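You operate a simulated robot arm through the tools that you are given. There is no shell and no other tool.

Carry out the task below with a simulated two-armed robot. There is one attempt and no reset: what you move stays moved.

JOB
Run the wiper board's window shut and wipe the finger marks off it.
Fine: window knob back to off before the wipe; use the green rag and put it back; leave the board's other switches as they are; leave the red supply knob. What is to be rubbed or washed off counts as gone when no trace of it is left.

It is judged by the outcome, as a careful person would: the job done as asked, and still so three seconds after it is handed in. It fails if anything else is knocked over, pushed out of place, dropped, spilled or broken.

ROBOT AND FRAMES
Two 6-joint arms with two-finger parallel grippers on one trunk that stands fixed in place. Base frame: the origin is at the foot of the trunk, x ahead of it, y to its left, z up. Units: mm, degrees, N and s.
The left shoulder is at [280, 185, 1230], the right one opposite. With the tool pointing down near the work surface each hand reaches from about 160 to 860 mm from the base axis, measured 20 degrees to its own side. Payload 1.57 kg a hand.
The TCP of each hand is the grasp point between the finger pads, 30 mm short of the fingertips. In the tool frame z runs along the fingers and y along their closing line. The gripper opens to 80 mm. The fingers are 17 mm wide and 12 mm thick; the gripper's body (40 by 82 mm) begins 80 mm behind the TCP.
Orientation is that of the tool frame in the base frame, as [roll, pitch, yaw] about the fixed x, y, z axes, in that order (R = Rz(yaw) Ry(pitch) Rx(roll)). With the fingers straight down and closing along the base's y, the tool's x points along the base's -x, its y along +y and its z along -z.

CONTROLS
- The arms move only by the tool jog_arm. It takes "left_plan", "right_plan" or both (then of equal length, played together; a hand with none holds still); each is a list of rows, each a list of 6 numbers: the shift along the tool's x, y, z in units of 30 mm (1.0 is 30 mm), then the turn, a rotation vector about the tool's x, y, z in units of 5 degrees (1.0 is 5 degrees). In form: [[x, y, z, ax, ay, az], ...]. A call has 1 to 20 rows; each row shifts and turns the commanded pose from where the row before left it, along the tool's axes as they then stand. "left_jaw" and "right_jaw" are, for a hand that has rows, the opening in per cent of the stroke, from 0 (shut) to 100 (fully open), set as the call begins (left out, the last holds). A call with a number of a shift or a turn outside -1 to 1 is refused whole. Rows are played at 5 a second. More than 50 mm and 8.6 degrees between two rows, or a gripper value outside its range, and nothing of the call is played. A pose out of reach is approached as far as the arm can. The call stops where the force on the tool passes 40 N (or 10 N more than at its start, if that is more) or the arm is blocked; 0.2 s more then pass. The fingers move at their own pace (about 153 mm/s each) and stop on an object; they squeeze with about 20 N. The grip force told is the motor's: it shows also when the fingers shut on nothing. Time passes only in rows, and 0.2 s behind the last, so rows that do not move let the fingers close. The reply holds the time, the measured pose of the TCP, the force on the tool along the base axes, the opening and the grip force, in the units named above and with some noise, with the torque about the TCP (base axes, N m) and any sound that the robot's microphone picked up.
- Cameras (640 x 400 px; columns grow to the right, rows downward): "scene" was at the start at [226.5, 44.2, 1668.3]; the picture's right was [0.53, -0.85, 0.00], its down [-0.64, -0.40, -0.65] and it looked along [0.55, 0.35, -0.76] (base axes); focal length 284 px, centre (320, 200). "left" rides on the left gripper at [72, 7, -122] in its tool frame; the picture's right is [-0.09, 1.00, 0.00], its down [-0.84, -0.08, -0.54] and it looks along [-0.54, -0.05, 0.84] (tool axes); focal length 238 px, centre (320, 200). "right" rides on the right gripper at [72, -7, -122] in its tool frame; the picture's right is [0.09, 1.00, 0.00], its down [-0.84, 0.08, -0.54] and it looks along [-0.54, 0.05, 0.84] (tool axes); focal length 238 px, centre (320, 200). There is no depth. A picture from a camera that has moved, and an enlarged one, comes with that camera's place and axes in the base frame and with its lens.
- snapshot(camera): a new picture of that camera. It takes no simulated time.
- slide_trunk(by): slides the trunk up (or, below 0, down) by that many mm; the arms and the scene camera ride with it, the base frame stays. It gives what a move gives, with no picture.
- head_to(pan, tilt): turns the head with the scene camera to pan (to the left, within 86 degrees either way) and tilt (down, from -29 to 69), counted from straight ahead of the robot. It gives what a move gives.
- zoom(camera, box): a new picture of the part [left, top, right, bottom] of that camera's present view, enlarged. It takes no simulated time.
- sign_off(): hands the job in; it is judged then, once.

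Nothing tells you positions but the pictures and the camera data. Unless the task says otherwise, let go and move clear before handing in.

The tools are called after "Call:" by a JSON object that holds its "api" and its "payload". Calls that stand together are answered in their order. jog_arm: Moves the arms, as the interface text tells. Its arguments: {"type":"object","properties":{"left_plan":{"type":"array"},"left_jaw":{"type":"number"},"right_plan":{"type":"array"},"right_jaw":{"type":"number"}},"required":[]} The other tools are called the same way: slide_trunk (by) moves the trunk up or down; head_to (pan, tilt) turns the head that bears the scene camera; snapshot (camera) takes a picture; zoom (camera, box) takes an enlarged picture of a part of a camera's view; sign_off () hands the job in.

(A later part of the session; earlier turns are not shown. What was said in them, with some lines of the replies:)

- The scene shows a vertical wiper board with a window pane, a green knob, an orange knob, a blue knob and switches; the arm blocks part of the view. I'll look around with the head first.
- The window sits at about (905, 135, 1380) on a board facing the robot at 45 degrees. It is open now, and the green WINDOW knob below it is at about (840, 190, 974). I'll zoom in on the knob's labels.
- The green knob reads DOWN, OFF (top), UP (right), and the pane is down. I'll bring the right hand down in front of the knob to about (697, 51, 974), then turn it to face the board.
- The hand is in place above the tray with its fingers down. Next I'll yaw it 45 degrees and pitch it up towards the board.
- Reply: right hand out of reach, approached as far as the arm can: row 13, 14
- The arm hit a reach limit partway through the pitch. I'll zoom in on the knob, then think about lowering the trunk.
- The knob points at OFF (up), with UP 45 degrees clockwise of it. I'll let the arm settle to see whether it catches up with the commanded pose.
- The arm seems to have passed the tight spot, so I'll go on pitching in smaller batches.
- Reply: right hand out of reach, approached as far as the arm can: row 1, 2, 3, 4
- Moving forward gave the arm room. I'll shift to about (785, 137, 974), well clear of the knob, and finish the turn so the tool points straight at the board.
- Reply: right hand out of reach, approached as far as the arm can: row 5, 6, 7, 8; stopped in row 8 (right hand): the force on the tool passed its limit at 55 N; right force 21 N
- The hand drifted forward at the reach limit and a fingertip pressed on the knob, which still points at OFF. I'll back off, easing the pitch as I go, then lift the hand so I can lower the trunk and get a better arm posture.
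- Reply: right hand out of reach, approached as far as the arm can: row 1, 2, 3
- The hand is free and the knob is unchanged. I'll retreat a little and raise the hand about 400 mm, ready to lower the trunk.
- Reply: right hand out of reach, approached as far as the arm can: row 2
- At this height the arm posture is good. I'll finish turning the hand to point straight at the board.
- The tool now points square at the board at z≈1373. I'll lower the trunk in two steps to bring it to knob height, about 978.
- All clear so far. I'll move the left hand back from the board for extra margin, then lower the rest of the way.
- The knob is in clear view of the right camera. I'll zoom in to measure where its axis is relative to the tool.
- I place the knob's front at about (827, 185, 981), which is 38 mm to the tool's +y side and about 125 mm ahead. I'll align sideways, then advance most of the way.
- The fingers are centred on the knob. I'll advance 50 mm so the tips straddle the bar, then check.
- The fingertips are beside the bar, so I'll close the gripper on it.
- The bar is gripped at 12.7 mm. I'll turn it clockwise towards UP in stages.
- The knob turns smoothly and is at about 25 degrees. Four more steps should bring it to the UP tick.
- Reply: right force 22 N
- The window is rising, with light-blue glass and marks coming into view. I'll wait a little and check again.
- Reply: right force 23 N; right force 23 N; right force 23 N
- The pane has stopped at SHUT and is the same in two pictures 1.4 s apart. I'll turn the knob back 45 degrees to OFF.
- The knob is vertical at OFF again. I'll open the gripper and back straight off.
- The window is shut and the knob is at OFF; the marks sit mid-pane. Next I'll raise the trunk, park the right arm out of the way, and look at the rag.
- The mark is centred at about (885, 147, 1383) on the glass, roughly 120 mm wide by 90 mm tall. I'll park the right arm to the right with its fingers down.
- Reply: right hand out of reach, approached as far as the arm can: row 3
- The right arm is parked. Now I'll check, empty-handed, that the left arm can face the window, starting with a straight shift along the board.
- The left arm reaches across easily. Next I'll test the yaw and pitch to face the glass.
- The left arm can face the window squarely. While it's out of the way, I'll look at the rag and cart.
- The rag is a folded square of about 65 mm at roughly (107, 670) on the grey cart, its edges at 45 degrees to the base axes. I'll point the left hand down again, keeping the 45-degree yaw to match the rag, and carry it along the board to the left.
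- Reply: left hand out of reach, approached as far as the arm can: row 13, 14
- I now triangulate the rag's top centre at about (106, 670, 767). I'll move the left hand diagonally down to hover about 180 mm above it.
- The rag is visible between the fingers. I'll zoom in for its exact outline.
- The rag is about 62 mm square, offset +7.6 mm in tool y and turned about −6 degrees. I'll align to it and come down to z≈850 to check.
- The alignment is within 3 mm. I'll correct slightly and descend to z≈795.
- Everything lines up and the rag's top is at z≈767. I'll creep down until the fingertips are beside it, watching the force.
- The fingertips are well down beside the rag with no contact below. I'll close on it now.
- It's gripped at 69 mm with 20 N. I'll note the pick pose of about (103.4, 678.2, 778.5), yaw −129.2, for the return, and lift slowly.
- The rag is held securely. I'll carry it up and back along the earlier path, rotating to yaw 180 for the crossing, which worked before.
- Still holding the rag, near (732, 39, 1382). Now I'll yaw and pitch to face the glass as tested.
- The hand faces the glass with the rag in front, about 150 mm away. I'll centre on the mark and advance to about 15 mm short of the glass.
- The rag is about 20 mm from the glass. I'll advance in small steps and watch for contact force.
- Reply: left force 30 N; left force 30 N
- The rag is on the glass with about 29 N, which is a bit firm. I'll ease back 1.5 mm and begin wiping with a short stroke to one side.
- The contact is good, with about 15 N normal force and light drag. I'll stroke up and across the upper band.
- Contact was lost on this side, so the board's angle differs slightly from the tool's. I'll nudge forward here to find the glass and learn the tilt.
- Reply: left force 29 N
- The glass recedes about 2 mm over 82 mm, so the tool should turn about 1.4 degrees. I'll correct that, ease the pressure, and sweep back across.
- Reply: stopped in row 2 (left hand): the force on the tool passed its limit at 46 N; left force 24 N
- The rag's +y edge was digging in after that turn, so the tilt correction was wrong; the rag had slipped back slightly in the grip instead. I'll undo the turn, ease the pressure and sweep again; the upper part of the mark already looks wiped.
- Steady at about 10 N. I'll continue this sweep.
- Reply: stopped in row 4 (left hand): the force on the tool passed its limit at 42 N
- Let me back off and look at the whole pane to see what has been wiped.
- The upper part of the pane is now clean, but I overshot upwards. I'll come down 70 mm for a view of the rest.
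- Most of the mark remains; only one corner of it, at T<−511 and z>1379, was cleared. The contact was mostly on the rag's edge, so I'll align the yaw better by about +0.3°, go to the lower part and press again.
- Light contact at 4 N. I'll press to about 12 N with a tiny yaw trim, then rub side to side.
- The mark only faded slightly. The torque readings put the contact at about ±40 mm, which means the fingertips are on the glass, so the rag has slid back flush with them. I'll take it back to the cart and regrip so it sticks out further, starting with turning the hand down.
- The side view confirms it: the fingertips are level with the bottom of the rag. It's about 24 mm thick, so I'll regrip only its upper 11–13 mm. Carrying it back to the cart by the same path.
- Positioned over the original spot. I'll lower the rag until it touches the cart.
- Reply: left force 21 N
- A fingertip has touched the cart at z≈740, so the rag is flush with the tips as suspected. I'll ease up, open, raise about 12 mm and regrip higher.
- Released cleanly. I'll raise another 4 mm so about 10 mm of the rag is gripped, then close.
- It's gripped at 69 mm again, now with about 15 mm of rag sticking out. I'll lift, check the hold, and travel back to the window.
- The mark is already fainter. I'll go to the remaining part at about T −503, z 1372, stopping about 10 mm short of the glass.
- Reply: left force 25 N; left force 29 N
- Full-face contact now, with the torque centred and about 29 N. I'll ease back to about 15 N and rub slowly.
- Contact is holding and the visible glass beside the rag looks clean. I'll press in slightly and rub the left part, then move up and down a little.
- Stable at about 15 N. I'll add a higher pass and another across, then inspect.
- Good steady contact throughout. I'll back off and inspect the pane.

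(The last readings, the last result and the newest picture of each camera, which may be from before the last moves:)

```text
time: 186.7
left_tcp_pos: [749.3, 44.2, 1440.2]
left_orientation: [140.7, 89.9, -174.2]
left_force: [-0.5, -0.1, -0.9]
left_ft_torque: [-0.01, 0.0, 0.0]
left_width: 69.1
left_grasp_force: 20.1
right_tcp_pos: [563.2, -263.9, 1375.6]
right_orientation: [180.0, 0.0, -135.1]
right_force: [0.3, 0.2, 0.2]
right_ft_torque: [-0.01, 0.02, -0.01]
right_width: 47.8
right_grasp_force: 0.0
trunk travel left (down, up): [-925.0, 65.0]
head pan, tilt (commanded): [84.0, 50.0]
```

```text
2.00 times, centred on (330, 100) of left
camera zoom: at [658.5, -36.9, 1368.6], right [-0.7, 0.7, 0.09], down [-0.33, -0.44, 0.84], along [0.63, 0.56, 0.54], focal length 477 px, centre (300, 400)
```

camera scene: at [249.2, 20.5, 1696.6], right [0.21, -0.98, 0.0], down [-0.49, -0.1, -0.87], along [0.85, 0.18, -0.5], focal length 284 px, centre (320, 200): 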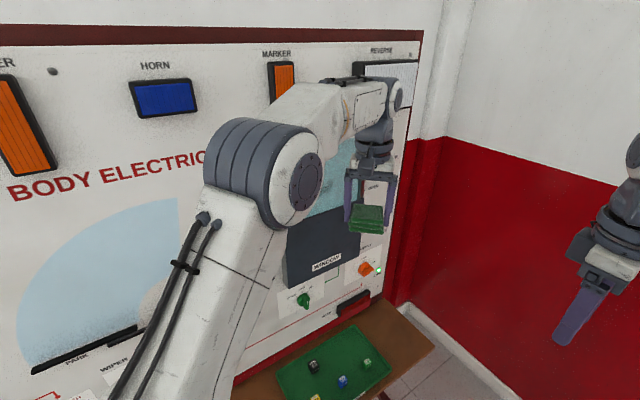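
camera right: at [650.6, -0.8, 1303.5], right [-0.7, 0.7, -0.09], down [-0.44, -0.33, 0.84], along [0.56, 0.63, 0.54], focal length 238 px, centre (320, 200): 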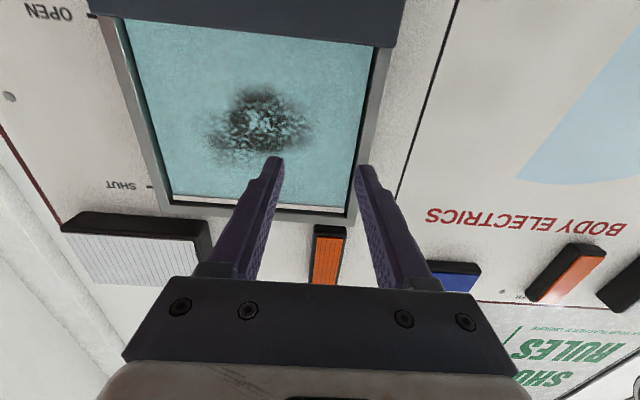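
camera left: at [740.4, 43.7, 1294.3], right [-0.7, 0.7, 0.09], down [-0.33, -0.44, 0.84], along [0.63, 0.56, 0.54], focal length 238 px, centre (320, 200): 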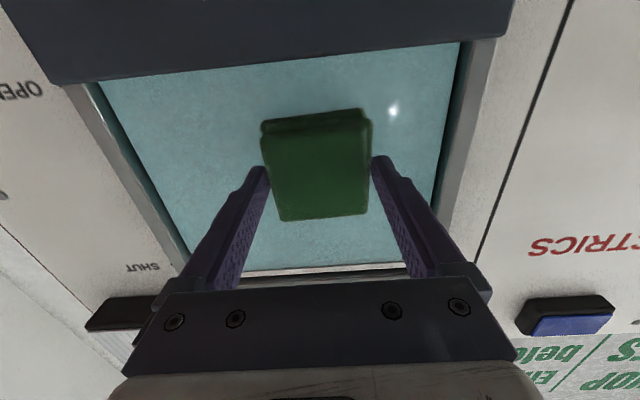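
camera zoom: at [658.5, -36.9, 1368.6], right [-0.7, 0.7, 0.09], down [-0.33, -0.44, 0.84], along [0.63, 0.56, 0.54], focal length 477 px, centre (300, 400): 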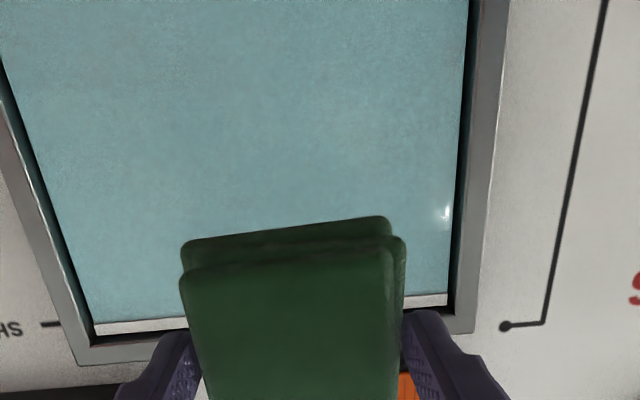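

The pane looks clean. I'll zoom in tighter to look for any faint trace.

Call:
{"api": "zoom", "payload": {"camera": "left", "box": [200, 0, 320, 80]}}

Call:
{"api": "zoom", "payload": {"camera": "left", "box": [300, 0, 420, 80]}}

Call:
{"api": "zoom", "payload": {"camera": "left", "box": [180, 50, 420, 170]}}

```text
5.00 times, centred on (260, 40) of left
camera zoom: at [658.5, -36.9, 1368.6], right [-0.7, 0.7, 0.09], down [-0.33, -0.44, 0.84], along [0.63, 0.56, 0.54], focal length 1192 px, centre (620, 1000)
```

zoom: 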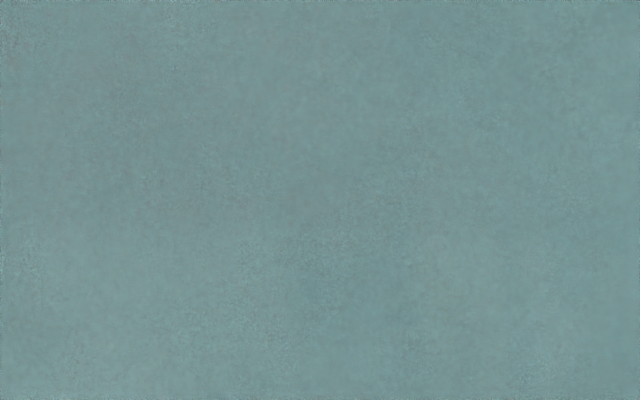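

```text
5.00 times, centred on (360, 40) of left
camera zoom: at [658.5, -36.9, 1368.6], right [-0.7, 0.7, 0.09], down [-0.33, -0.44, 0.84], along [0.63, 0.56, 0.54], focal length 1192 px, centre (120, 1000)
```

zoom: 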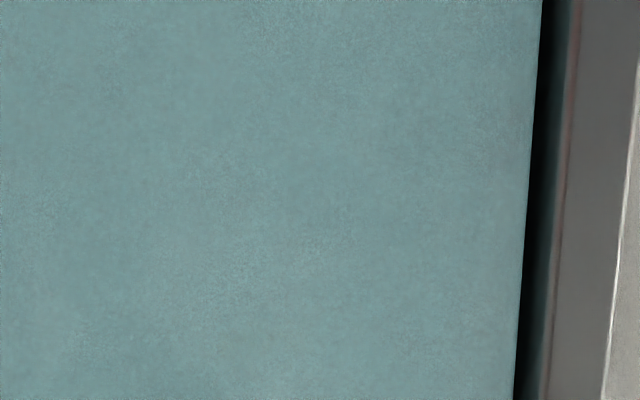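

```text
2.67 times, centred on (300, 110) of left
camera zoom: at [658.5, -36.9, 1368.6], right [-0.7, 0.7, 0.09], down [-0.33, -0.44, 0.84], along [0.63, 0.56, 0.54], focal length 636 px, centre (373, 440)
```

zoom: 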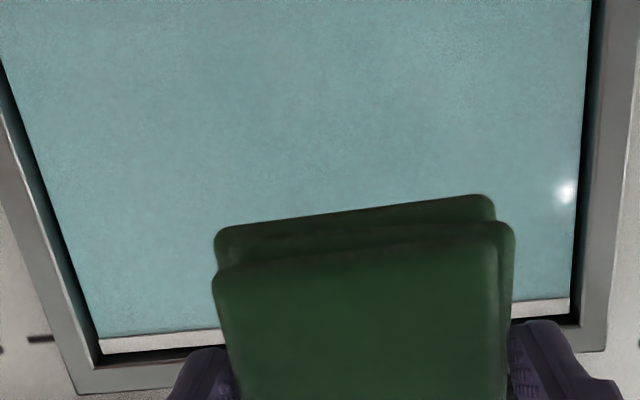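

Call:
{"api": "jog_arm", "payload": {"left_plan": [[0.9, -0.5, 0, 0, 0, 0], [0.9, -0.5, 0, 0, 0, 0], [0, 0, 0, 0, 0, 0]]}}

Call:
{"api": "snapshot", "payload": {"camera": "left"}}

Call:
{"api": "zoom", "payload": {"camera": "left", "box": [190, 20, 430, 180]}}

```text
time: 187.5
left_tcp_pos: [772.5, 24.4, 1386.7]
left_orientation: [134.6, 89.8, 179.6]
left_force: [-0.4, 0.0, -1.1]
left_ft_torque: [0.0, 0.03, 0.01]
left_width: 68.8
left_grasp_force: 20.0
right_tcp_pos: [563.3, -263.1, 1377.4]
right_orientation: [179.9, 0.0, -135.1]
right_force: [0.4, -0.4, 0.7]
right_ft_torque: [-0.01, 0.02, -0.01]
right_width: 48.3
right_grasp_force: 0.0
trunk travel left (down, up): [-925.0, 65.0]
head pan, tilt (commanded): [84.0, 50.0]
```

```text
taken
camera left: at [681.6, -57.0, 1313.5], right [-0.7, 0.7, 0.09], down [-0.33, -0.44, 0.84], along [0.63, 0.56, 0.54], focal length 238 px, centre (320, 200)
```

left: 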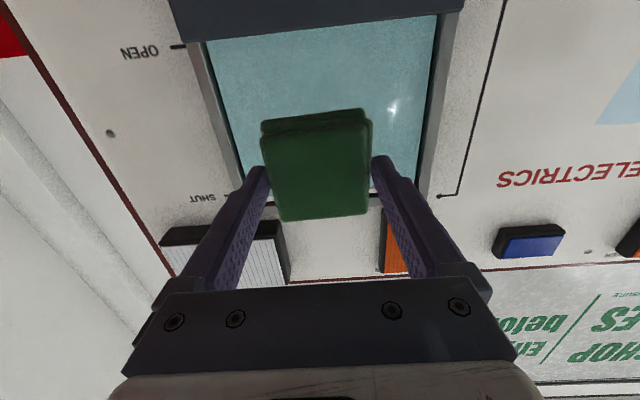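

```text
2.50 times, centred on (310, 100) of left
camera zoom: at [681.6, -57.0, 1313.5], right [-0.7, 0.7, 0.09], down [-0.33, -0.44, 0.84], along [0.63, 0.56, 0.54], focal length 596 px, centre (345, 450)
```

zoom: 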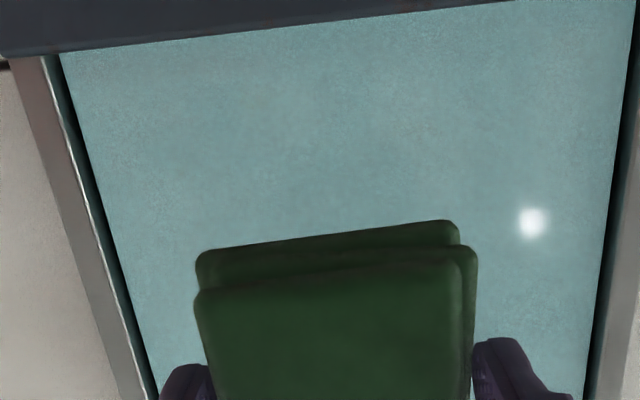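

The pane looks clean all over. For insurance I'll make one more full-coverage pass, starting at the lower left of the original mark.

Call:
{"api": "jog_arm", "payload": {"left_plan": [[0.45, -0.5, 0.8, 0, 0, 0], [0.45, -0.5, 0.8, 0, 0, 0], [0, 0, 0.8, 0, 0, 0], [0, 0, 0.8, 0, 0, 0], [0, 0, 0.3, 0, 0, 0], [0, 0, 0, 0, 0, 0]]}}

Call:
{"api": "jog_arm", "payload": {"left_plan": [[0, 0, 0.05, 0, 0, 0], [0, 0, 0, 0, 0, 0]]}}

```text
time: 188.9
left_tcp_pos: [868.1, 78.0, 1356.8]
left_orientation: [128.7, 89.8, 173.6]
left_force: [-1.2, -0.2, -1.5]
left_ft_torque: [0.01, 0.04, -0.01]
left_width: 69.0
left_grasp_force: 20.4
right_tcp_pos: [563.8, -263.5, 1375.5]
right_orientation: [180.0, 0.0, -135.1]
right_force: [0.4, 0.2, -0.3]
right_ft_torque: [0.01, 0.01, 0.02]
right_width: 47.9
right_grasp_force: 0.0
trunk travel left (down, up): [-925.0, 65.0]
head pan, tilt (commanded): [84.0, 50.0]
```

```text
time: 189.5
left_tcp_pos: [868.7, 77.4, 1358.2]
left_orientation: [134.9, 89.9, -180.0]
left_force: [-0.3, -0.8, -0.3]
left_ft_torque: [0.0, 0.0, 0.01]
left_width: 69.0
left_grasp_force: 20.1
right_tcp_pos: [562.4, -263.6, 1375.7]
right_orientation: [180.0, -0.1, -135.1]
right_force: [0.5, 0.2, 0.6]
right_ft_torque: [0.03, 0.0, 0.0]
right_width: 48.1
right_grasp_force: 0.0
trunk travel left (down, up): [-925.0, 65.0]
head pan, tilt (commanded): [84.0, 50.0]
```

Call:
{"api": "jog_arm", "payload": {"left_plan": [[0, 0, 0.06, 0, 0, 0], [0, 0, 0, 0, 0, 0]]}}

Call:
{"api": "jog_arm", "payload": {"left_plan": [[0, 0, 0.05, 0, 0, 0], [0, 0, 0, 0, 0, 0]]}}

```text
time: 190.1
left_tcp_pos: [869.9, 78.8, 1357.5]
left_orientation: [137.6, 90.0, -177.3]
left_force: [-0.6, 0.1, -0.4]
left_ft_torque: [0.0, -0.01, 0.04]
left_width: 69.3
left_grasp_force: 20.0
right_tcp_pos: [562.8, -264.0, 1376.5]
right_orientation: [-180.0, -0.1, -135.0]
right_force: [-0.8, -0.3, -0.9]
right_ft_torque: [-0.03, -0.01, 0.0]
right_width: 48.1
right_grasp_force: 0.1
trunk travel left (down, up): [-925.0, 65.0]
head pan, tilt (commanded): [84.0, 50.0]
```

```text
time: 190.7
left_tcp_pos: [869.8, 80.6, 1357.7]
left_orientation: [136.3, 89.7, -178.8]
left_force: [-0.2, 0.8, 0.1]
left_ft_torque: [0.0, -0.01, 0.03]
left_width: 69.0
left_grasp_force: 20.0
right_tcp_pos: [563.7, -264.2, 1375.7]
right_orientation: [-179.9, -0.1, -135.0]
right_force: [0.6, 0.8, -0.1]
right_ft_torque: [0.02, 0.0, 0.01]
right_width: 47.9
right_grasp_force: 0.1
trunk travel left (down, up): [-925.0, 65.0]
head pan, tilt (commanded): [84.0, 50.0]
```

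Call:
{"api": "jog_arm", "payload": {"left_plan": [[0, 0, 0.05, 0, 0, 0], [0, 0, 0, 0, 0, 0]]}}

Call:
{"api": "jog_arm", "payload": {"left_plan": [[0, 0, 0.04, 0, 0, 0], [0, 0, 0, 0, 0, 0]]}}

```text
time: 191.3
left_tcp_pos: [871.7, 81.0, 1358.7]
left_orientation: [136.4, 89.8, -178.4]
left_force: [0.4, 1.0, -0.9]
left_ft_torque: [0.0, 0.03, 0.01]
left_width: 69.5
left_grasp_force: 19.7
right_tcp_pos: [561.7, -264.8, 1375.3]
right_orientation: [-179.9, 0.0, -135.1]
right_force: [0.0, -0.4, 0.1]
right_ft_torque: [0.01, -0.02, -0.03]
right_width: 47.7
right_grasp_force: 0.0
trunk travel left (down, up): [-925.0, 65.0]
head pan, tilt (commanded): [84.0, 50.0]
```

```text
time: 191.9
left_tcp_pos: [872.7, 82.6, 1358.5]
left_orientation: [136.2, 89.8, -178.9]
left_force: [-0.8, -0.3, -0.3]
left_ft_torque: [0.01, 0.02, -0.01]
left_width: 69.3
left_grasp_force: 20.1
right_tcp_pos: [562.8, -264.3, 1376.4]
right_orientation: [-180.0, 0.0, -135.0]
right_force: [-0.6, -0.5, -0.7]
right_ft_torque: [0.01, -0.04, 0.0]
right_width: 48.0
right_grasp_force: 0.1
trunk travel left (down, up): [-925.0, 65.0]
head pan, tilt (commanded): [84.0, 50.0]
```

Call:
{"api": "jog_arm", "payload": {"left_plan": [[0, 0, 0.03, 0, 0, 0], [0, 0, 0, 0, 0, 0]]}}

Call:
{"api": "jog_arm", "payload": {"left_plan": [[0, 0, 0.03, 0, 0, 0], [0, 0, 0, 0, 0, 0]]}}

```text
time: 192.5
left_tcp_pos: [873.6, 82.3, 1358.0]
left_orientation: [135.1, 89.9, -179.9]
left_force: [-1.2, -0.1, -0.8]
left_ft_torque: [0.03, -0.02, 0.03]
left_width: 69.1
left_grasp_force: 19.9
right_tcp_pos: [562.2, -264.6, 1375.7]
right_orientation: [-180.0, -0.1, -135.1]
right_force: [-0.3, -0.1, -0.1]
right_ft_torque: [0.01, 0.0, -0.03]
right_width: 47.8
right_grasp_force: 0.0
trunk travel left (down, up): [-925.0, 65.0]
head pan, tilt (commanded): [84.0, 50.0]
```

```text
time: 193.1
left_tcp_pos: [873.0, 82.5, 1358.7]
left_orientation: [131.2, 89.9, 176.2]
left_force: [-6.4, -1.4, -0.1]
left_ft_torque: [0.0, 0.01, 0.06]
left_width: 68.9
left_grasp_force: 20.0
right_tcp_pos: [561.7, -264.8, 1376.6]
right_orientation: [-180.0, 0.1, -135.1]
right_force: [-0.1, -0.1, -0.4]
right_ft_torque: [0.02, -0.02, -0.06]
right_width: 47.8
right_grasp_force: 0.0
trunk travel left (down, up): [-925.0, 65.0]
head pan, tilt (commanded): [84.0, 50.0]
```

In contact again. I'll press to about 15 N and sweep across the lower band.

Call:
{"api": "jog_arm", "payload": {"left_plan": [[0, 0, 0.025, 0, 0, 0], [0, 0.15, 0, 0, 0, 0], [0, 0.15, 0, 0, 0, 0], [0, 0.15, 0, 0, 0, 0], [0, 0.15, 0, 0, 0, 0], [0, 0.15, 0, 0, 0, 0], [0, 0.15, 0, 0, 0, 0], [0, 0.15, 0, 0, 0, 0], [0, 0.15, 0, 0, 0, 0], [0, 0.15, 0, 0, 0, 0], [0, 0.15, 0, 0, 0, 0], [0, 0.15, 0, 0, 0, 0], [0, 0.15, 0, 0, 0, 0], [0, 0.15, 0, 0, 0, 0], [0, 0.15, 0, 0, 0, 0], [0, 0.15, 0, 0, 0, 0], [0, 0.15, 0, 0, 0, 0], [0, 0.15, 0, 0, 0, 0], [0, 0, 0, 0, 0, 0]]}}

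Call:
{"api": "jog_arm", "payload": {"left_plan": [[-0.2, 0, 0, 0, 0, 0], [-0.2, 0, 0, 0, 0, 0], [-0.2, 0, 0, 0, 0, 0], [-0.2, 0, 0, 0, 0, 0], [0, -0.15, 0, 0, 0, 0], [0, -0.15, 0, 0, 0, 0], [0, -0.15, 0, 0, 0, 0], [0, -0.15, 0, 0, 0, 0], [0, -0.15, 0, 0, 0, 0], [0, -0.15, 0, 0, 0, 0], [0, -0.15, 0, 0, 0, 0], [0, -0.15, 0, 0, 0, 0], [0, 0, 0, 0, 0, 0]]}}

```text
time: 197.1
left_tcp_pos: [820.6, 135.9, 1359.6]
left_orientation: [118.7, 89.9, 163.6]
left_force: [-5.4, -13.1, -1.2]
left_ft_torque: [-0.05, 0.03, -0.17]
left_width: 69.2
left_grasp_force: 19.5
right_tcp_pos: [563.0, -265.8, 1376.5]
right_orientation: [180.0, 0.1, -135.1]
right_force: [-0.3, 0.5, 0.2]
right_ft_torque: [-0.01, -0.03, 0.02]
right_width: 48.1
right_grasp_force: 0.1
trunk travel left (down, up): [-925.0, 65.0]
head pan, tilt (commanded): [84.0, 50.0]
```

```text
time: 199.9
left_tcp_pos: [845.1, 111.5, 1382.6]
left_orientation: [125.6, 89.9, 170.6]
left_force: [-10.9, -4.2, -0.1]
left_ft_torque: [0.03, 0.0, 0.23]
left_width: 69.3
left_grasp_force: 19.8
right_tcp_pos: [563.0, -265.2, 1374.9]
right_orientation: [-179.9, 0.1, -135.0]
right_force: [0.6, 0.3, -0.2]
right_ft_torque: [0.01, 0.0, 0.02]
right_width: 47.9
right_grasp_force: 0.1
trunk travel left (down, up): [-925.0, 65.0]
head pan, tilt (commanded): [84.0, 50.0]
```

Steady at 11–13 N. I'll finish the middle band and sweep the upper band too.

Call:
{"api": "jog_arm", "payload": {"left_plan": [[0, -0.15, 0.01, 0, 0, 0], [0, -0.15, 0, 0, 0, 0], [0, -0.15, 0, 0, 0, 0], [0, -0.15, 0, 0, 0, 0], [0, -0.15, 0, 0, 0, 0], [0, -0.15, 0, 0, 0, 0], [0, -0.15, 0, 0, 0, 0], [0, -0.15, 0, 0, 0, 0], [0, -0.15, 0, 0, 0, 0], [-0.2, 0, 0, 0, 0, 0], [-0.2, 0, 0, 0, 0, 0], [-0.2, 0, 0, 0, 0, 0], [-0.2, 0, 0, 0, 0, 0], [0, 0, 0, 0, 0, 0]]}}

Call:
{"api": "jog_arm", "payload": {"left_plan": [[0, 0.15, 0.01, 0, 0, 0], [0, 0.15, 0, 0, 0, 0], [0, 0.15, 0, 0, 0, 0], [0, 0.15, 0, 0, 0, 0], [0, 0.15, 0, 0, 0, 0], [0, 0.15, 0, 0, 0, 0], [0, 0.15, 0, 0, 0, 0], [0, 0.15, 0, 0, 0, 0], [0, 0.15, 0, 0, 0, 0], [0, 0.15, 0, 0, 0, 0], [0, 0.15, 0, 0, 0, 0], [0, 0.15, 0, 0, 0, 0], [0, 0.15, 0, 0, 0, 0], [0, 0.15, 0, 0, 0, 0], [0, 0.15, 0, 0, 0, 0], [0, 0.15, 0, 0, 0, 0], [0, 0.15, 0, 0, 0, 0], [0, 0, 0, 0, 0, 0]]}}

Call:
{"api": "snapshot", "payload": {"camera": "left"}}

```text
time: 202.9
left_tcp_pos: [874.4, 82.8, 1406.4]
left_orientation: [129.8, 89.8, 174.8]
left_force: [-10.7, -10.9, -5.9]
left_ft_torque: [-0.11, 0.14, -0.04]
left_width: 69.2
left_grasp_force: 19.6
right_tcp_pos: [562.0, -265.9, 1376.3]
right_orientation: [-180.0, 0.0, -135.0]
right_force: [-0.6, 0.2, -0.2]
right_ft_torque: [-0.01, -0.01, -0.05]
right_width: 48.1
right_grasp_force: 0.1
trunk travel left (down, up): [-925.0, 65.0]
head pan, tilt (commanded): [84.0, 50.0]
```

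```text
time: 206.7
left_tcp_pos: [820.4, 138.0, 1407.9]
left_orientation: [110.3, 89.9, 155.3]
left_force: [-5.8, -13.1, -0.6]
left_ft_torque: [0.0, 0.05, -0.2]
left_width: 69.0
left_grasp_force: 19.8
right_tcp_pos: [562.5, -264.9, 1376.1]
right_orientation: [-180.0, 0.1, -135.1]
right_force: [-0.3, 0.3, 1.2]
right_ft_torque: [0.0, 0.01, 0.03]
right_width: 48.2
right_grasp_force: 0.0
trunk travel left (down, up): [-925.0, 65.0]
head pan, tilt (commanded): [84.0, 50.0]
```

```text
taken
camera left: at [729.5, 56.7, 1335.2], right [-0.7, 0.7, 0.09], down [-0.33, -0.44, 0.84], along [0.63, 0.56, 0.54], focal length 238 px, centre (320, 200)
```

left: 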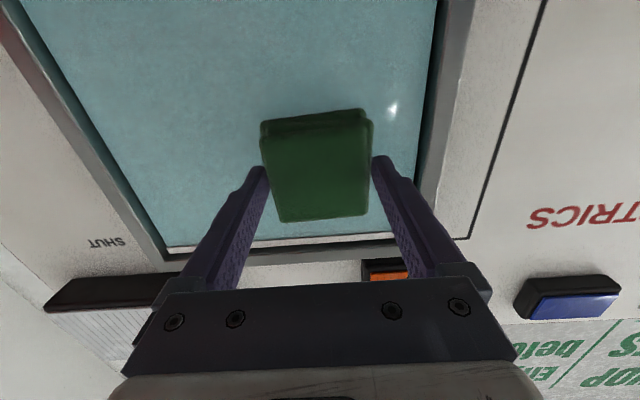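

The full pass is done. I'll back off and take the rag home: retreat, turn the hand down, yaw back to 180.

Call:
{"api": "jog_arm", "payload": {"left_plan": [[0, 0, -0.8, 0, 0, 0], [0, 0, -0.9, 0, 0, 0], [0.3, 0, -0.9, 0, 0, 0], [0.3, 0, -0.9, 0, 0, 0], [0.3, 0, -0.9, 0, 0, 0], [0, 0, 0, 0, 0, 0]]}}

Call:
{"api": "snapshot", "payload": {"camera": "left"}}

Call:
{"api": "jog_arm", "payload": {"left_plan": [[0, 0, 0, 0, 1, 0], [0, 0, 0, 0, 1, 0], [0, 0, 0, 0, 1, 0], [0, 0, 0, 0, 1, 0], [0, 0, 0, 0, 1, 0], [0, 0, 0, 0, 1, 0], [0, 0, 0, 0, 1, 0], [0, 0, 0, 0, 1, 0], [0, 0, 0, 0, 1, 0], [0, 0, 0, 0, 1, 0], [0, 0, 0, 0, 1, 0], [0, 0, 0, 0, 1, 0], [0, 0, 0, 0, 1, 0], [0, 0, 0, 0, 1, 0], [0, 0, 0, 0, 1, 0], [0, 0, 0, 0, 1, 0], [0, 0, 0, 0, 1, 0], [0, 0, 0, 0, 1, 0], [0, 0, 0, 0, 0, 0]]}}

Call:
{"api": "jog_arm", "payload": {"left_plan": [[0, 0, 0, 0, 0, 1], [0, 0, 0, 0, 0, 1], [0, 0, 0, 0, 0, 1], [0, 0, 0, 0, 0, 1], [0, 0, 0, 0, 0, 1], [0, 0, 0, 0, 0, 1], [0, 0, 0, 0, 0, 1], [0, 0, 0, 0, 0, 1], [0, 0, 0, 0, 0, 1], [0, 0, 0, 0, 0, 0]]}}

```text
time: 208.1
left_tcp_pos: [728.5, 45.2, 1378.5]
left_orientation: [125.2, 89.8, 170.2]
left_force: [0.2, -0.3, -0.6]
left_ft_torque: [0.02, 0.03, -0.02]
left_width: 69.3
left_grasp_force: 19.8
right_tcp_pos: [562.8, -264.6, 1375.3]
right_orientation: [180.0, 0.1, -135.1]
right_force: [-0.6, 0.5, -0.4]
right_ft_torque: [-0.01, -0.02, 0.01]
right_width: 48.2
right_grasp_force: 0.1
trunk travel left (down, up): [-925.0, 65.0]
head pan, tilt (commanded): [84.0, 50.0]
```

```text
taken
camera left: at [637.6, -36.1, 1306.6], right [-0.7, 0.7, 0.09], down [-0.33, -0.44, 0.84], along [0.63, 0.56, 0.54], focal length 238 px, centre (320, 200)
```

left: 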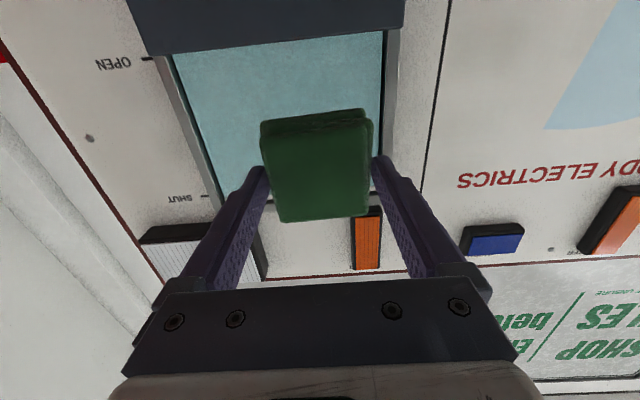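

```text
time: 212.1
left_tcp_pos: [728.9, 46.0, 1380.0]
left_orientation: [179.9, -0.2, -135.1]
left_force: [1.5, 0.3, -0.3]
left_ft_torque: [0.0, 0.01, -0.01]
left_width: 69.2
left_grasp_force: 20.1
right_tcp_pos: [562.6, -265.0, 1376.5]
right_orientation: [180.0, 0.0, -135.1]
right_force: [-0.3, -0.4, -0.8]
right_ft_torque: [-0.01, 0.0, 0.01]
right_width: 48.1
right_grasp_force: 0.0
trunk travel left (down, up): [-925.0, 65.0]
head pan, tilt (commanded): [84.0, 50.0]
```

```text
time: 214.3
left_tcp_pos: [726.9, 44.2, 1379.9]
left_orientation: [-179.9, -0.2, 179.9]
left_force: [0.2, 0.1, -0.3]
left_ft_torque: [0.01, 0.04, 0.01]
left_width: 68.9
left_grasp_force: 19.8
right_tcp_pos: [562.3, -265.2, 1376.7]
right_orientation: [179.9, 0.0, -135.1]
right_force: [-0.1, 0.8, 0.1]
right_ft_torque: [-0.02, 0.02, 0.0]
right_width: 48.1
right_grasp_force: 0.0
trunk travel left (down, up): [-925.0, 65.0]
head pan, tilt (commanded): [84.0, 50.0]
```

I'll move left along the board, then check the pane with the head camera before putting the rag down.

Call:
{"api": "jog_arm", "payload": {"left_plan": [[0.903, 0.936, 0, 0, 0, 0], [0.903, 0.936, 0, 0, 0, 0], [0.903, 0.936, 0, 0, 0, 0], [0.903, 0.936, 0, 0, 0, 0], [0.903, 0.936, 0, 0, 0, 0], [0.903, 0.936, 0, 0, 0, 0], [0.903, 0.936, 0, 0, 0, 0], [0.903, 0.936, 0, 0, 0, 0], [0.903, 0.936, 0, 0, 0, 0], [0.903, 0.936, 0, 0, 0, 0], [0.903, 0.936, 0, 0, 0, 0], [0.903, 0.936, 0, 0, 0, 0], [0, 0, 0, 0, 0, 0]]}}

Call:
{"api": "head_to", "payload": {"pan": 12, "tilt": 28}}

Call:
{"api": "snapshot", "payload": {"camera": "scene"}}

Call:
{"api": "zoom", "payload": {"camera": "scene", "box": [265, 100, 385, 240]}}

```text
time: 217.1
left_tcp_pos: [403.1, 380.7, 1382.4]
left_orientation: [180.0, -0.2, 180.0]
left_force: [0.7, 0.3, -0.7]
left_ft_torque: [-0.03, 0.03, 0.04]
left_width: 69.0
left_grasp_force: 20.5
right_tcp_pos: [562.6, -263.6, 1375.6]
right_orientation: [180.0, 0.0, -135.0]
right_force: [0.0, -0.3, -0.9]
right_ft_torque: [0.01, -0.01, 0.0]
right_width: 47.8
right_grasp_force: 0.0
trunk travel left (down, up): [-925.0, 65.0]
head pan, tilt (commanded): [84.0, 50.0]
```

```text
time: 218.5
left_tcp_pos: [403.3, 381.2, 1383.2]
left_orientation: [179.9, -0.2, -179.9]
left_force: [-0.8, 0.7, 0.0]
left_ft_torque: [-0.03, 0.0, 0.01]
left_width: 69.2
left_grasp_force: 19.9
right_tcp_pos: [563.1, -263.9, 1375.4]
right_orientation: [-180.0, -0.1, -135.1]
right_force: [0.0, -0.4, 0.3]
right_ft_torque: [-0.02, -0.03, -0.05]
right_width: 48.0
right_grasp_force: 0.1
trunk travel left (down, up): [-925.0, 65.0]
head pan, tilt (commanded): [12.0, 28.0]
```

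```text
taken
camera scene: at [249.9, 19.2, 1699.8], right [0.21, -0.98, 0.0], down [-0.46, -0.1, -0.88], along [0.86, 0.18, -0.47], focal length 284 px, centre (320, 200)
```

scene: 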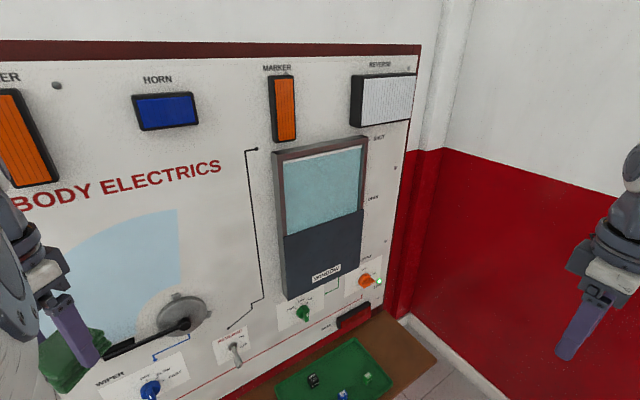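

```text
2.86 times, centred on (325, 170) of scene
camera zoom: at [249.9, 19.2, 1699.8], right [0.21, -0.98, 0.0], down [-0.46, -0.1, -0.88], along [0.86, 0.18, -0.47], focal length 812 px, centre (306, 286)
```

zoom: 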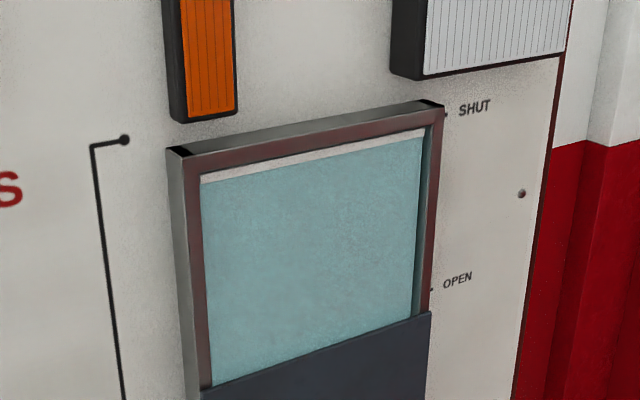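

The pane is shut and looks spotless. One tighter zoom, then the rag goes home.

Call:
{"api": "zoom", "payload": {"camera": "scene", "box": [280, 145, 365, 240]}}

Call:
{"api": "jog_arm", "payload": {"left_plan": [[0.66, 0.63, 0.843, 0, 0, 0], [0.66, 0.63, 0.843, 0, 0, 0], [0.66, 0.63, 0.843, 0, 0, 0], [0.66, 0.63, 0.843, 0, 0, 0], [0.66, 0.63, 0.843, 0, 0, 0], [0.66, 0.63, 0.843, 0, 0, 0], [0.66, 0.63, 0.843, 0, 0, 0], [0, 0, 0, 0, 0, 0]]}}

Call:
{"api": "jog_arm", "payload": {"left_plan": [[0, 0, 0, 0, 0, -1], [0, 0, 0, 0, 0, -1], [0, 0, 0, 0, 0, -1], [0, 0, 0, 0, 0, -1], [0, 0, 0, 0, 0, -1], [0, 0, 0, 0, 0, -1], [0, 0, 0, 0, 0, -1], [0, 0, 0, 0, 0, -1], [0, 0, 0, 0, 0, -1], [0, 0, 0, 0, 0, -1], [0, 0, 0, 0, 0, -0.18], [0, 0, 0, 0, 0, 0]]}}

```text
4.21 times, centred on (322, 192) of scene
camera zoom: at [249.9, 19.2, 1699.8], right [0.21, -0.98, 0.0], down [-0.46, -0.1, -0.88], along [0.86, 0.18, -0.47], focal length 1196 px, centre (310, 232)
```

zoom: 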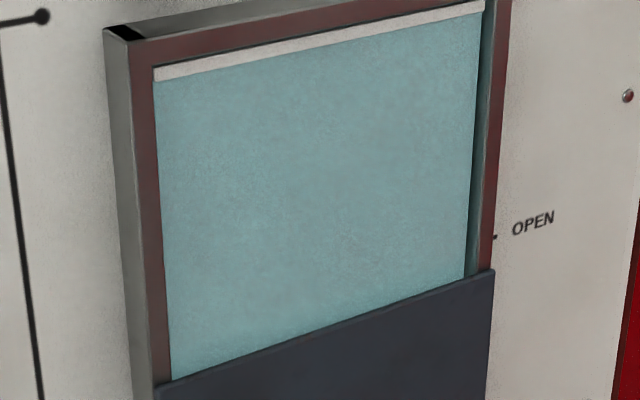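

```text
time: 220.3
left_tcp_pos: [263.2, 512.5, 1204.2]
left_orientation: [-180.0, -0.1, 180.0]
left_force: [-0.8, 0.1, -0.1]
left_ft_torque: [-0.04, 0.0, -0.02]
left_width: 69.3
left_grasp_force: 20.3
right_tcp_pos: [563.3, -263.9, 1375.0]
right_orientation: [-179.9, 0.0, -135.1]
right_force: [-0.6, 0.9, 0.0]
right_ft_torque: [-0.01, 0.0, -0.01]
right_width: 47.8
right_grasp_force: 0.1
trunk travel left (down, up): [-925.0, 65.0]
head pan, tilt (commanded): [12.0, 28.0]
```

```text
time: 222.9
left_tcp_pos: [264.5, 510.3, 1203.9]
left_orientation: [180.0, -0.1, -129.0]
left_force: [0.2, -0.1, -0.4]
left_ft_torque: [0.02, -0.02, 0.0]
left_width: 69.0
left_grasp_force: 19.8
right_tcp_pos: [562.8, -266.2, 1375.2]
right_orientation: [180.0, 0.0, -135.1]
right_force: [-0.4, -0.2, 0.4]
right_ft_torque: [-0.03, 0.04, -0.02]
right_width: 48.1
right_grasp_force: 0.0
trunk travel left (down, up): [-925.0, 65.0]
head pan, tilt (commanded): [12.0, 28.0]
```

The glass is clean. I'll lower the rag back over its original spot.

Call:
{"api": "jog_arm", "payload": {"left_plan": [[-0.076, 0.641, 0.9, 0, 0, 0], [-0.076, 0.641, 0.9, 0, 0, 0], [-0.076, 0.641, 0.9, 0, 0, 0], [-0.076, 0.641, 0.9, 0, 0, 0], [-0.076, 0.641, 0.9, 0, 0, 0], [-0.076, 0.641, 0.9, 0, 0, 0], [-0.076, 0.641, 0.9, 0, 0, 0], [-0.076, 0.641, 0.9, 0, 0, 0], [-0.076, 0.641, 0.9, 0, 0, 0], [-0.076, 0.641, 0.9, 0, 0, 0], [-0.076, 0.641, 0.9, 0, 0, 0], [-0.076, 0.641, 0.9, 0, 0, 0], [0, 0, 0.8, 0, 0, 0], [0, 0, 0, 0, 0, 0], [0, 0, 0, 0, 0, 0]]}}

Call:
{"api": "head_to", "payload": {"pan": 84, "tilt": 50}}

Call:
{"api": "snapshot", "payload": {"camera": "left"}}

```text
time: 226.1
left_tcp_pos: [102.7, 680.5, 857.3]
left_orientation: [179.9, -0.1, -129.2]
left_force: [-1.1, 0.0, -0.3]
left_ft_torque: [0.0, -0.01, 0.04]
left_width: 69.1
left_grasp_force: 19.6
right_tcp_pos: [562.9, -265.8, 1377.1]
right_orientation: [180.0, 0.0, -135.0]
right_force: [0.0, 0.0, -0.2]
right_ft_torque: [-0.01, 0.03, 0.0]
right_width: 47.8
right_grasp_force: 0.1
trunk travel left (down, up): [-925.0, 65.0]
head pan, tilt (commanded): [12.0, 28.0]
```

```text
time: 227.5
left_tcp_pos: [101.2, 680.4, 857.4]
left_orientation: [179.8, -0.2, -129.2]
left_force: [-0.8, -0.4, -0.1]
left_ft_torque: [-0.01, 0.0, 0.01]
left_width: 69.2
left_grasp_force: 20.2
right_tcp_pos: [562.6, -267.1, 1375.7]
right_orientation: [-180.0, 0.0, -135.0]
right_force: [1.0, 0.2, 0.3]
right_ft_torque: [0.04, 0.01, 0.0]
right_width: 48.0
right_grasp_force: 0.1
trunk travel left (down, up): [-925.0, 65.0]
head pan, tilt (commanded): [84.0, 50.0]
```

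```text
taken
camera left: at [52.1, 629.2, 979.0], right [-0.71, 0.7, 0.0], down [0.59, 0.6, 0.54], along [0.38, 0.39, -0.84], focal length 238 px, centre (320, 200)
```

left: 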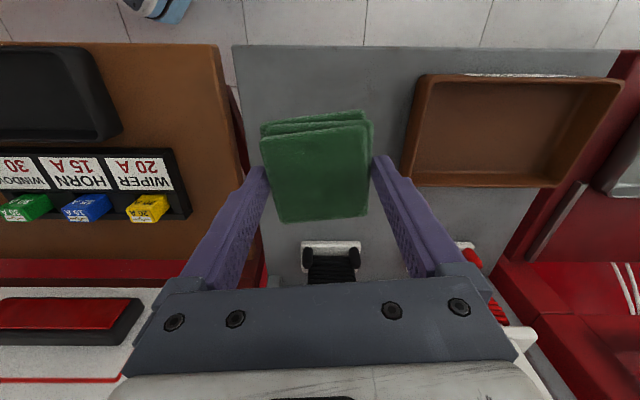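

Call:
{"api": "jog_arm", "payload": {"left_plan": [[0.055, -0.08, 0.8, 0, 0, 0], [0, 0, 0.8, 0, 0, 0], [0, 0, 0.5, 0, 0, 0], [0, 0, 0.2, 0, 0, 0], [0, 0, 0, 0, 0, 0]]}}

Call:
{"api": "jog_arm", "payload": {"left_plan": [[0, 0, 0.05, 0, 0, 0], [0, 0, 0, 0, 0, 0]]}}

Call:
{"api": "jog_arm", "payload": {"left_plan": [[0, 0, 0.05, 0, 0, 0], [0, 0, 0, 0, 0, 0]]}}

```text
time: 228.7
left_tcp_pos: [102.3, 675.9, 788.6]
left_orientation: [180.0, -0.1, -129.2]
left_force: [0.3, -0.2, -0.7]
left_ft_torque: [0.01, -0.01, -0.02]
left_width: 69.0
left_grasp_force: 20.6
right_tcp_pos: [563.4, -266.2, 1375.1]
right_orientation: [-180.0, -0.1, -134.9]
right_force: [-0.1, 0.3, 0.0]
right_ft_torque: [-0.03, -0.02, -0.02]
right_width: 47.9
right_grasp_force: 0.0
trunk travel left (down, up): [-925.0, 65.0]
head pan, tilt (commanded): [84.0, 50.0]
```

```text
time: 229.3
left_tcp_pos: [101.2, 676.0, 786.0]
left_orientation: [179.9, -0.1, -129.1]
left_force: [1.2, 0.4, -0.8]
left_ft_torque: [0.0, 0.0, 0.03]
left_width: 69.2
left_grasp_force: 19.9
right_tcp_pos: [563.5, -265.9, 1376.7]
right_orientation: [180.0, 0.0, -135.0]
right_force: [0.7, 1.5, 0.2]
right_ft_torque: [-0.01, -0.03, 0.02]
right_width: 48.2
right_grasp_force: 0.1
trunk travel left (down, up): [-925.0, 65.0]
head pan, tilt (commanded): [84.0, 50.0]
```

```text
time: 229.9
left_tcp_pos: [101.1, 675.8, 784.9]
left_orientation: [179.9, -0.1, -129.1]
left_force: [0.4, 0.1, -0.4]
left_ft_torque: [0.0, 0.0, -0.01]
left_width: 69.1
left_grasp_force: 20.0
right_tcp_pos: [563.4, -266.9, 1375.8]
right_orientation: [180.0, 0.0, -135.1]
right_force: [0.8, 0.3, 0.3]
right_ft_torque: [-0.03, 0.0, 0.01]
right_width: 48.0
right_grasp_force: 0.0
trunk travel left (down, up): [-925.0, 65.0]
head pan, tilt (commanded): [84.0, 50.0]
```

Call:
{"api": "jog_arm", "payload": {"left_plan": [[-0.06, 0, 0.05, 0, 0, 0], [0, 0, 0, 0, 0, 0]]}}

Call:
{"api": "jog_arm", "payload": {"left_plan": [[0, 0, 0.04, 0, 0, 0], [0, 0, 0, 0, 0, 0]]}}

Call:
{"api": "jog_arm", "payload": {"left_plan": [[0, 0, 0.03, 0, 0, 0], [0, 0, 0, 0, 0, 0]]}}

```text
time: 230.5
left_tcp_pos: [102.9, 677.1, 782.9]
left_orientation: [180.0, -0.1, -129.1]
left_force: [0.1, -0.7, 0.2]
left_ft_torque: [0.0, 0.0, 0.0]
left_width: 69.1
left_grasp_force: 20.4
right_tcp_pos: [563.5, -266.1, 1375.1]
right_orientation: [179.9, 0.0, -134.9]
right_force: [-0.4, 0.0, 0.1]
right_ft_torque: [-0.02, 0.01, 0.01]
right_width: 47.8
right_grasp_force: 0.0
trunk travel left (down, up): [-925.0, 65.0]
head pan, tilt (commanded): [84.0, 50.0]
```

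```text
time: 231.1
left_tcp_pos: [102.0, 677.1, 781.6]
left_orientation: [179.9, -0.1, -129.0]
left_force: [0.4, 0.2, -0.4]
left_ft_torque: [0.01, -0.01, 0.01]
left_width: 69.0
left_grasp_force: 19.9
right_tcp_pos: [562.8, -265.5, 1376.2]
right_orientation: [179.9, 0.0, -134.9]
right_force: [1.4, 0.9, 0.3]
right_ft_torque: [0.0, -0.01, -0.03]
right_width: 47.9
right_grasp_force: 0.0
trunk travel left (down, up): [-925.0, 65.0]
head pan, tilt (commanded): [84.0, 50.0]
```

```text
time: 231.7
left_tcp_pos: [101.0, 677.4, 780.9]
left_orientation: [179.8, -0.1, -129.1]
left_force: [1.2, -1.9, 7.7]
left_ft_torque: [-0.18, -0.25, -0.05]
left_width: 69.1
left_grasp_force: 20.0
right_tcp_pos: [564.1, -266.6, 1376.8]
right_orientation: [180.0, 0.1, -134.9]
right_force: [0.5, -0.2, -0.2]
right_ft_torque: [-0.03, 0.0, -0.02]
right_width: 48.1
right_grasp_force: 0.2
trunk travel left (down, up): [-925.0, 65.0]
head pan, tilt (commanded): [84.0, 50.0]
```

The rag has touched down at 7.7 N. I'll open the gripper, then rise straight up.

Call:
{"api": "jog_arm", "payload": {"left_plan": [[0, 0, 0, 0, 0, 0], [0, 0, 0, 0, 0, 0], [0, 0, 0, 0, 0, 0]], "left_jaw": 100}}

Call:
{"api": "jog_arm", "payload": {"left_plan": [[0, 0, -0.3, 0, 0, 0], [0, 0, -0.5, 0, 0, 0], [0, 0, -0.8, 0, 0, 0], [0, 0, -0.9, 0, 0, 0], [0, 0, 0, 0, 0, 0]]}}

Call:
{"api": "snapshot", "payload": {"camera": "left"}}

```text
time: 232.5
left_tcp_pos: [103.4, 677.3, 780.9]
left_orientation: [179.9, -0.1, -129.1]
left_force: [-0.3, -0.1, 0.4]
left_ft_torque: [0.01, 0.0, 0.02]
left_width: 79.8
left_grasp_force: 0.0
right_tcp_pos: [561.9, -266.5, 1376.9]
right_orientation: [-180.0, 0.0, -134.9]
right_force: [-0.8, 0.1, -0.2]
right_ft_torque: [-0.02, 0.01, -0.01]
right_width: 48.1
right_grasp_force: 0.0
trunk travel left (down, up): [-925.0, 65.0]
head pan, tilt (commanded): [84.0, 50.0]
```

```text
time: 233.7
left_tcp_pos: [103.1, 676.1, 855.8]
left_orientation: [179.9, -0.1, -129.1]
left_force: [0.5, -0.4, 0.3]
left_ft_torque: [0.01, -0.01, 0.02]
left_width: 80.1
left_grasp_force: 0.1
right_tcp_pos: [563.6, -266.1, 1376.0]
right_orientation: [179.9, 0.0, -135.0]
right_force: [0.4, -0.8, 1.1]
right_ft_torque: [0.0, 0.02, -0.02]
right_width: 48.0
right_grasp_force: 0.0
trunk travel left (down, up): [-925.0, 65.0]
head pan, tilt (commanded): [84.0, 50.0]
```

```text
taken
camera left: at [53.1, 625.0, 977.0], right [-0.71, 0.7, 0.0], down [0.59, 0.6, 0.54], along [0.38, 0.39, -0.84], focal length 238 px, centre (320, 200)
```

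left: 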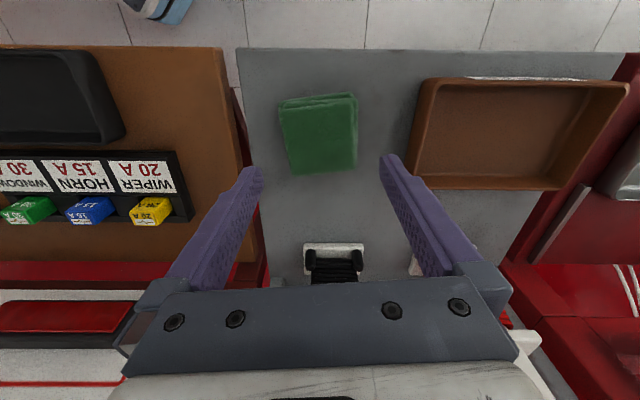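

The rag is back on the cart where it was. I'll retract the left arm the same way and do a final check of the board.

Call:
{"api": "jog_arm", "payload": {"left_plan": [[0, 0, -0.9, 0, 0, 0], [0.078, -0.633, -0.914, 0, 0, 0], [0.078, -0.633, -0.914, 0, 0, 0], [0.078, -0.633, -0.914, 0, 0, 0], [0.078, -0.633, -0.914, 0, 0, 0], [0.078, -0.633, -0.914, 0, 0, 0], [0.078, -0.633, -0.914, 0, 0, 0], [0.078, -0.633, -0.914, 0, 0, 0], [0.078, -0.633, -0.914, 0, 0, 0], [0.078, -0.633, -0.914, 0, 0, 0], [0.078, -0.633, -0.914, 0, 0, 0], [0.078, -0.633, -0.914, 0, 0, 0], [0.078, -0.633, -0.914, 0, 0, 0], [0, 0, 0, 0, 0, 0]]}}

Call:
{"api": "jog_arm", "payload": {"left_plan": [[0, 0, 0, 0, 0, 1], [0, 0, 0, 0, 0, 1], [0, 0, 0, 0, 0, 1], [0, 0, 0, 0, 0, 1], [0, 0, 0, 0, 0, 1], [0, 0, 0, 0, 0, 1], [0, 0, 0, 0, 0, 1], [0, 0, 0, 0, 0, 1], [0, 0, 0, 0, 0, 1], [0, 0, 0, 0, 0, 1], [0, 0, 0, 0, 0, 0.18], [0, 0, 0, 0, 0, 0]]}}

Call:
{"api": "snapshot", "payload": {"camera": "scene"}}

Call:
{"api": "head_to", "payload": {"pan": 25, "tilt": 38}}

Call:
{"api": "snapshot", "payload": {"camera": "scene"}}

```text
time: 236.7
left_tcp_pos: [262.0, 513.3, 1211.1]
left_orientation: [179.9, 0.0, -129.1]
left_force: [0.8, -0.1, 0.0]
left_ft_torque: [0.02, 0.0, 0.01]
left_width: 79.6
left_grasp_force: 0.0
right_tcp_pos: [562.6, -265.8, 1375.3]
right_orientation: [-180.0, 0.1, -135.0]
right_force: [-0.4, -0.3, -0.6]
right_ft_torque: [0.0, 0.0, -0.01]
right_width: 48.0
right_grasp_force: 0.2
trunk travel left (down, up): [-925.0, 65.0]
head pan, tilt (commanded): [84.0, 50.0]
```

```text
time: 239.3
left_tcp_pos: [264.2, 511.4, 1209.5]
left_orientation: [-180.0, -0.1, 179.9]
left_force: [0.9, 0.0, -1.5]
left_ft_torque: [0.01, -0.01, 0.05]
left_width: 80.3
left_grasp_force: 0.0
right_tcp_pos: [563.7, -265.6, 1376.6]
right_orientation: [180.0, 0.0, -135.0]
right_force: [-0.2, -0.3, -0.2]
right_ft_torque: [-0.01, 0.03, -0.02]
right_width: 47.8
right_grasp_force: 0.1
trunk travel left (down, up): [-925.0, 65.0]
head pan, tilt (commanded): [84.0, 50.0]
```

```text
taken
camera scene: at [168.8, 76.7, 1667.1], right [0.99, -0.1, 0.0], down [-0.08, -0.76, -0.64], along [0.07, 0.64, -0.77], focal length 284 px, centre (320, 200)
```

scene: 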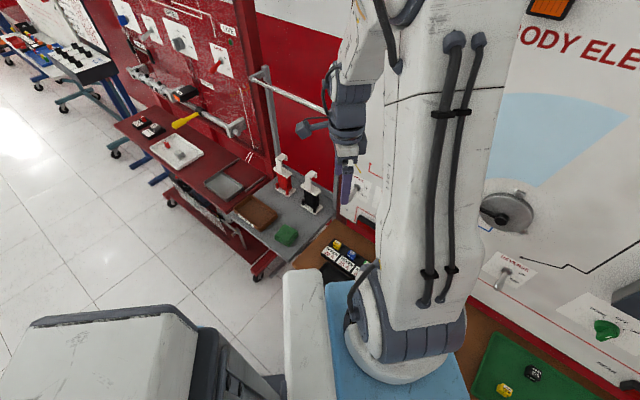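

```text
time: 240.6
left_tcp_pos: [263.4, 511.1, 1209.8]
left_orientation: [-179.9, -0.1, -180.0]
left_force: [0.6, 0.2, 0.3]
left_ft_torque: [0.02, 0.0, 0.01]
left_width: 79.8
left_grasp_force: 0.0
right_tcp_pos: [563.4, -267.4, 1375.7]
right_orientation: [180.0, 0.0, -134.9]
right_force: [0.1, 0.3, -0.4]
right_ft_torque: [0.02, 0.0, -0.01]
right_width: 48.0
right_grasp_force: 0.0
trunk travel left (down, up): [-925.0, 65.0]
head pan, tilt (commanded): [25.0, 38.0]
```

```text
taken
camera scene: at [238.9, 36.7, 1684.3], right [0.42, -0.91, 0.0], down [-0.56, -0.26, -0.79], along [0.71, 0.33, -0.62], focal length 284 px, centre (320, 200)
```

scene: 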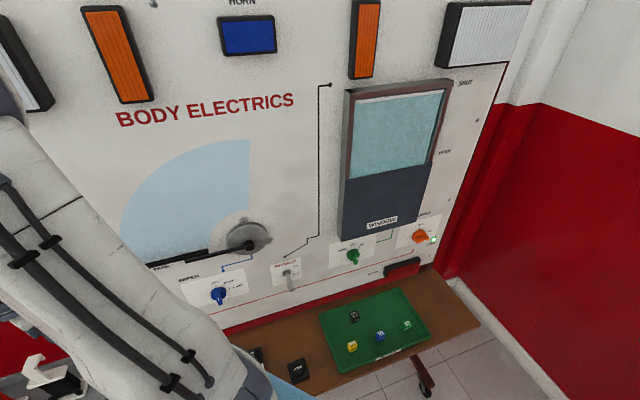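

Call:
{"api": "zoom", "payload": {"camera": "scene", "box": [260, 180, 460, 300]}}

Call:
{"api": "zoom", "payload": {"camera": "scene", "box": [340, 75, 470, 190]}}

Call:
{"api": "zoom", "payload": {"camera": "scene", "box": [150, 210, 320, 320]}}

```text
3.20 times, centred on (360, 240) of scene
camera zoom: at [238.9, 36.7, 1684.3], right [0.42, -0.91, 0.0], down [-0.56, -0.26, -0.79], along [0.71, 0.33, -0.62], focal length 909 px, centre (192, 72)
```

zoom: 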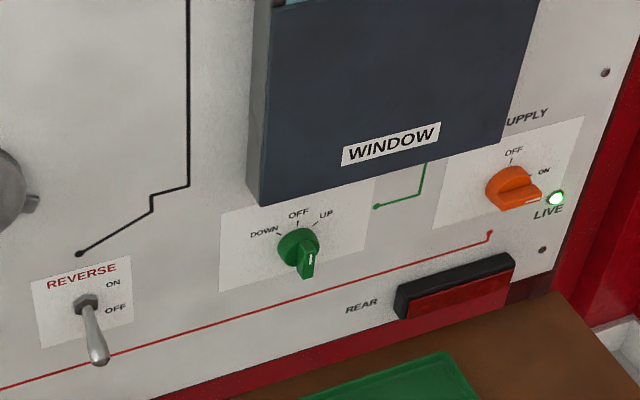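

```text
3.48 times, centred on (405, 132) of scene
camera zoom: at [238.9, 36.7, 1684.3], right [0.42, -0.91, 0.0], down [-0.56, -0.26, -0.79], along [0.71, 0.33, -0.62], focal length 988 px, centre (24, 435)
```

zoom: 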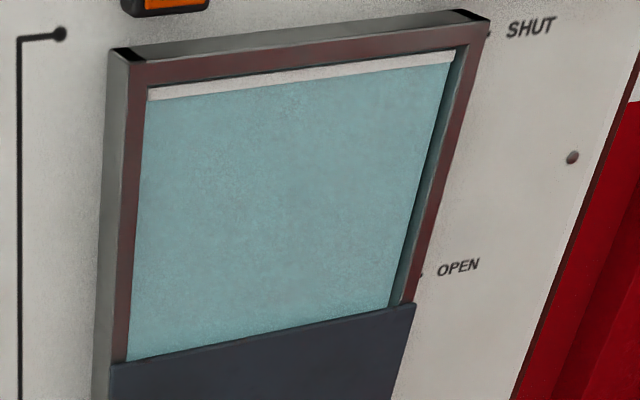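

```text
3.64 times, centred on (235, 265) of scene
camera zoom: at [238.9, 36.7, 1684.3], right [0.42, -0.91, 0.0], down [-0.56, -0.26, -0.79], along [0.71, 0.33, -0.62], focal length 1033 px, centre (629, -36)
```

zoom: 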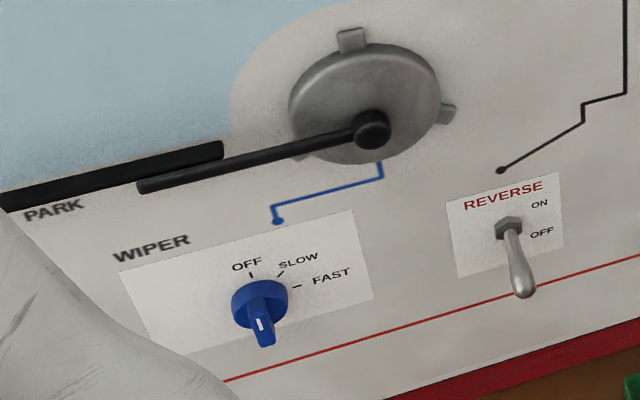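

The window is shut and clean, and the green knob is at OFF. The supply and the other switches are as they were, and the rag is back on the cart with both hands empty and clear. I'm handing in.

Call:
{"api": "sign_off", "payload": {}}

```text
The job is handed in.
```

The window is shut, the finger marks are wiped off, and the green rag is back in its place on the cart. I've handed the job in.

- **Window:** I turned the green knob to UP until the pane stopped at SHUT. I then set it back to OFF before wiping.
- **Wipe:** The first attempt only cleared part of the mark, because the rag had slid back level with the fingertips. I took it back to the cart, gripped it again so more stuck out, and wiped the whole marked area. A final look with the head camera showed no trace left.
- **Board:** The supply knob and the other switches I checked (wiper and reverse) are as they were.
- **Knob bump:** While I was lining up on the window knob, a fingertip pressed it with a peak of about 55 N. The knob stayed at OFF and turned normally afterwards.

Both hands are empty and clear of everything.
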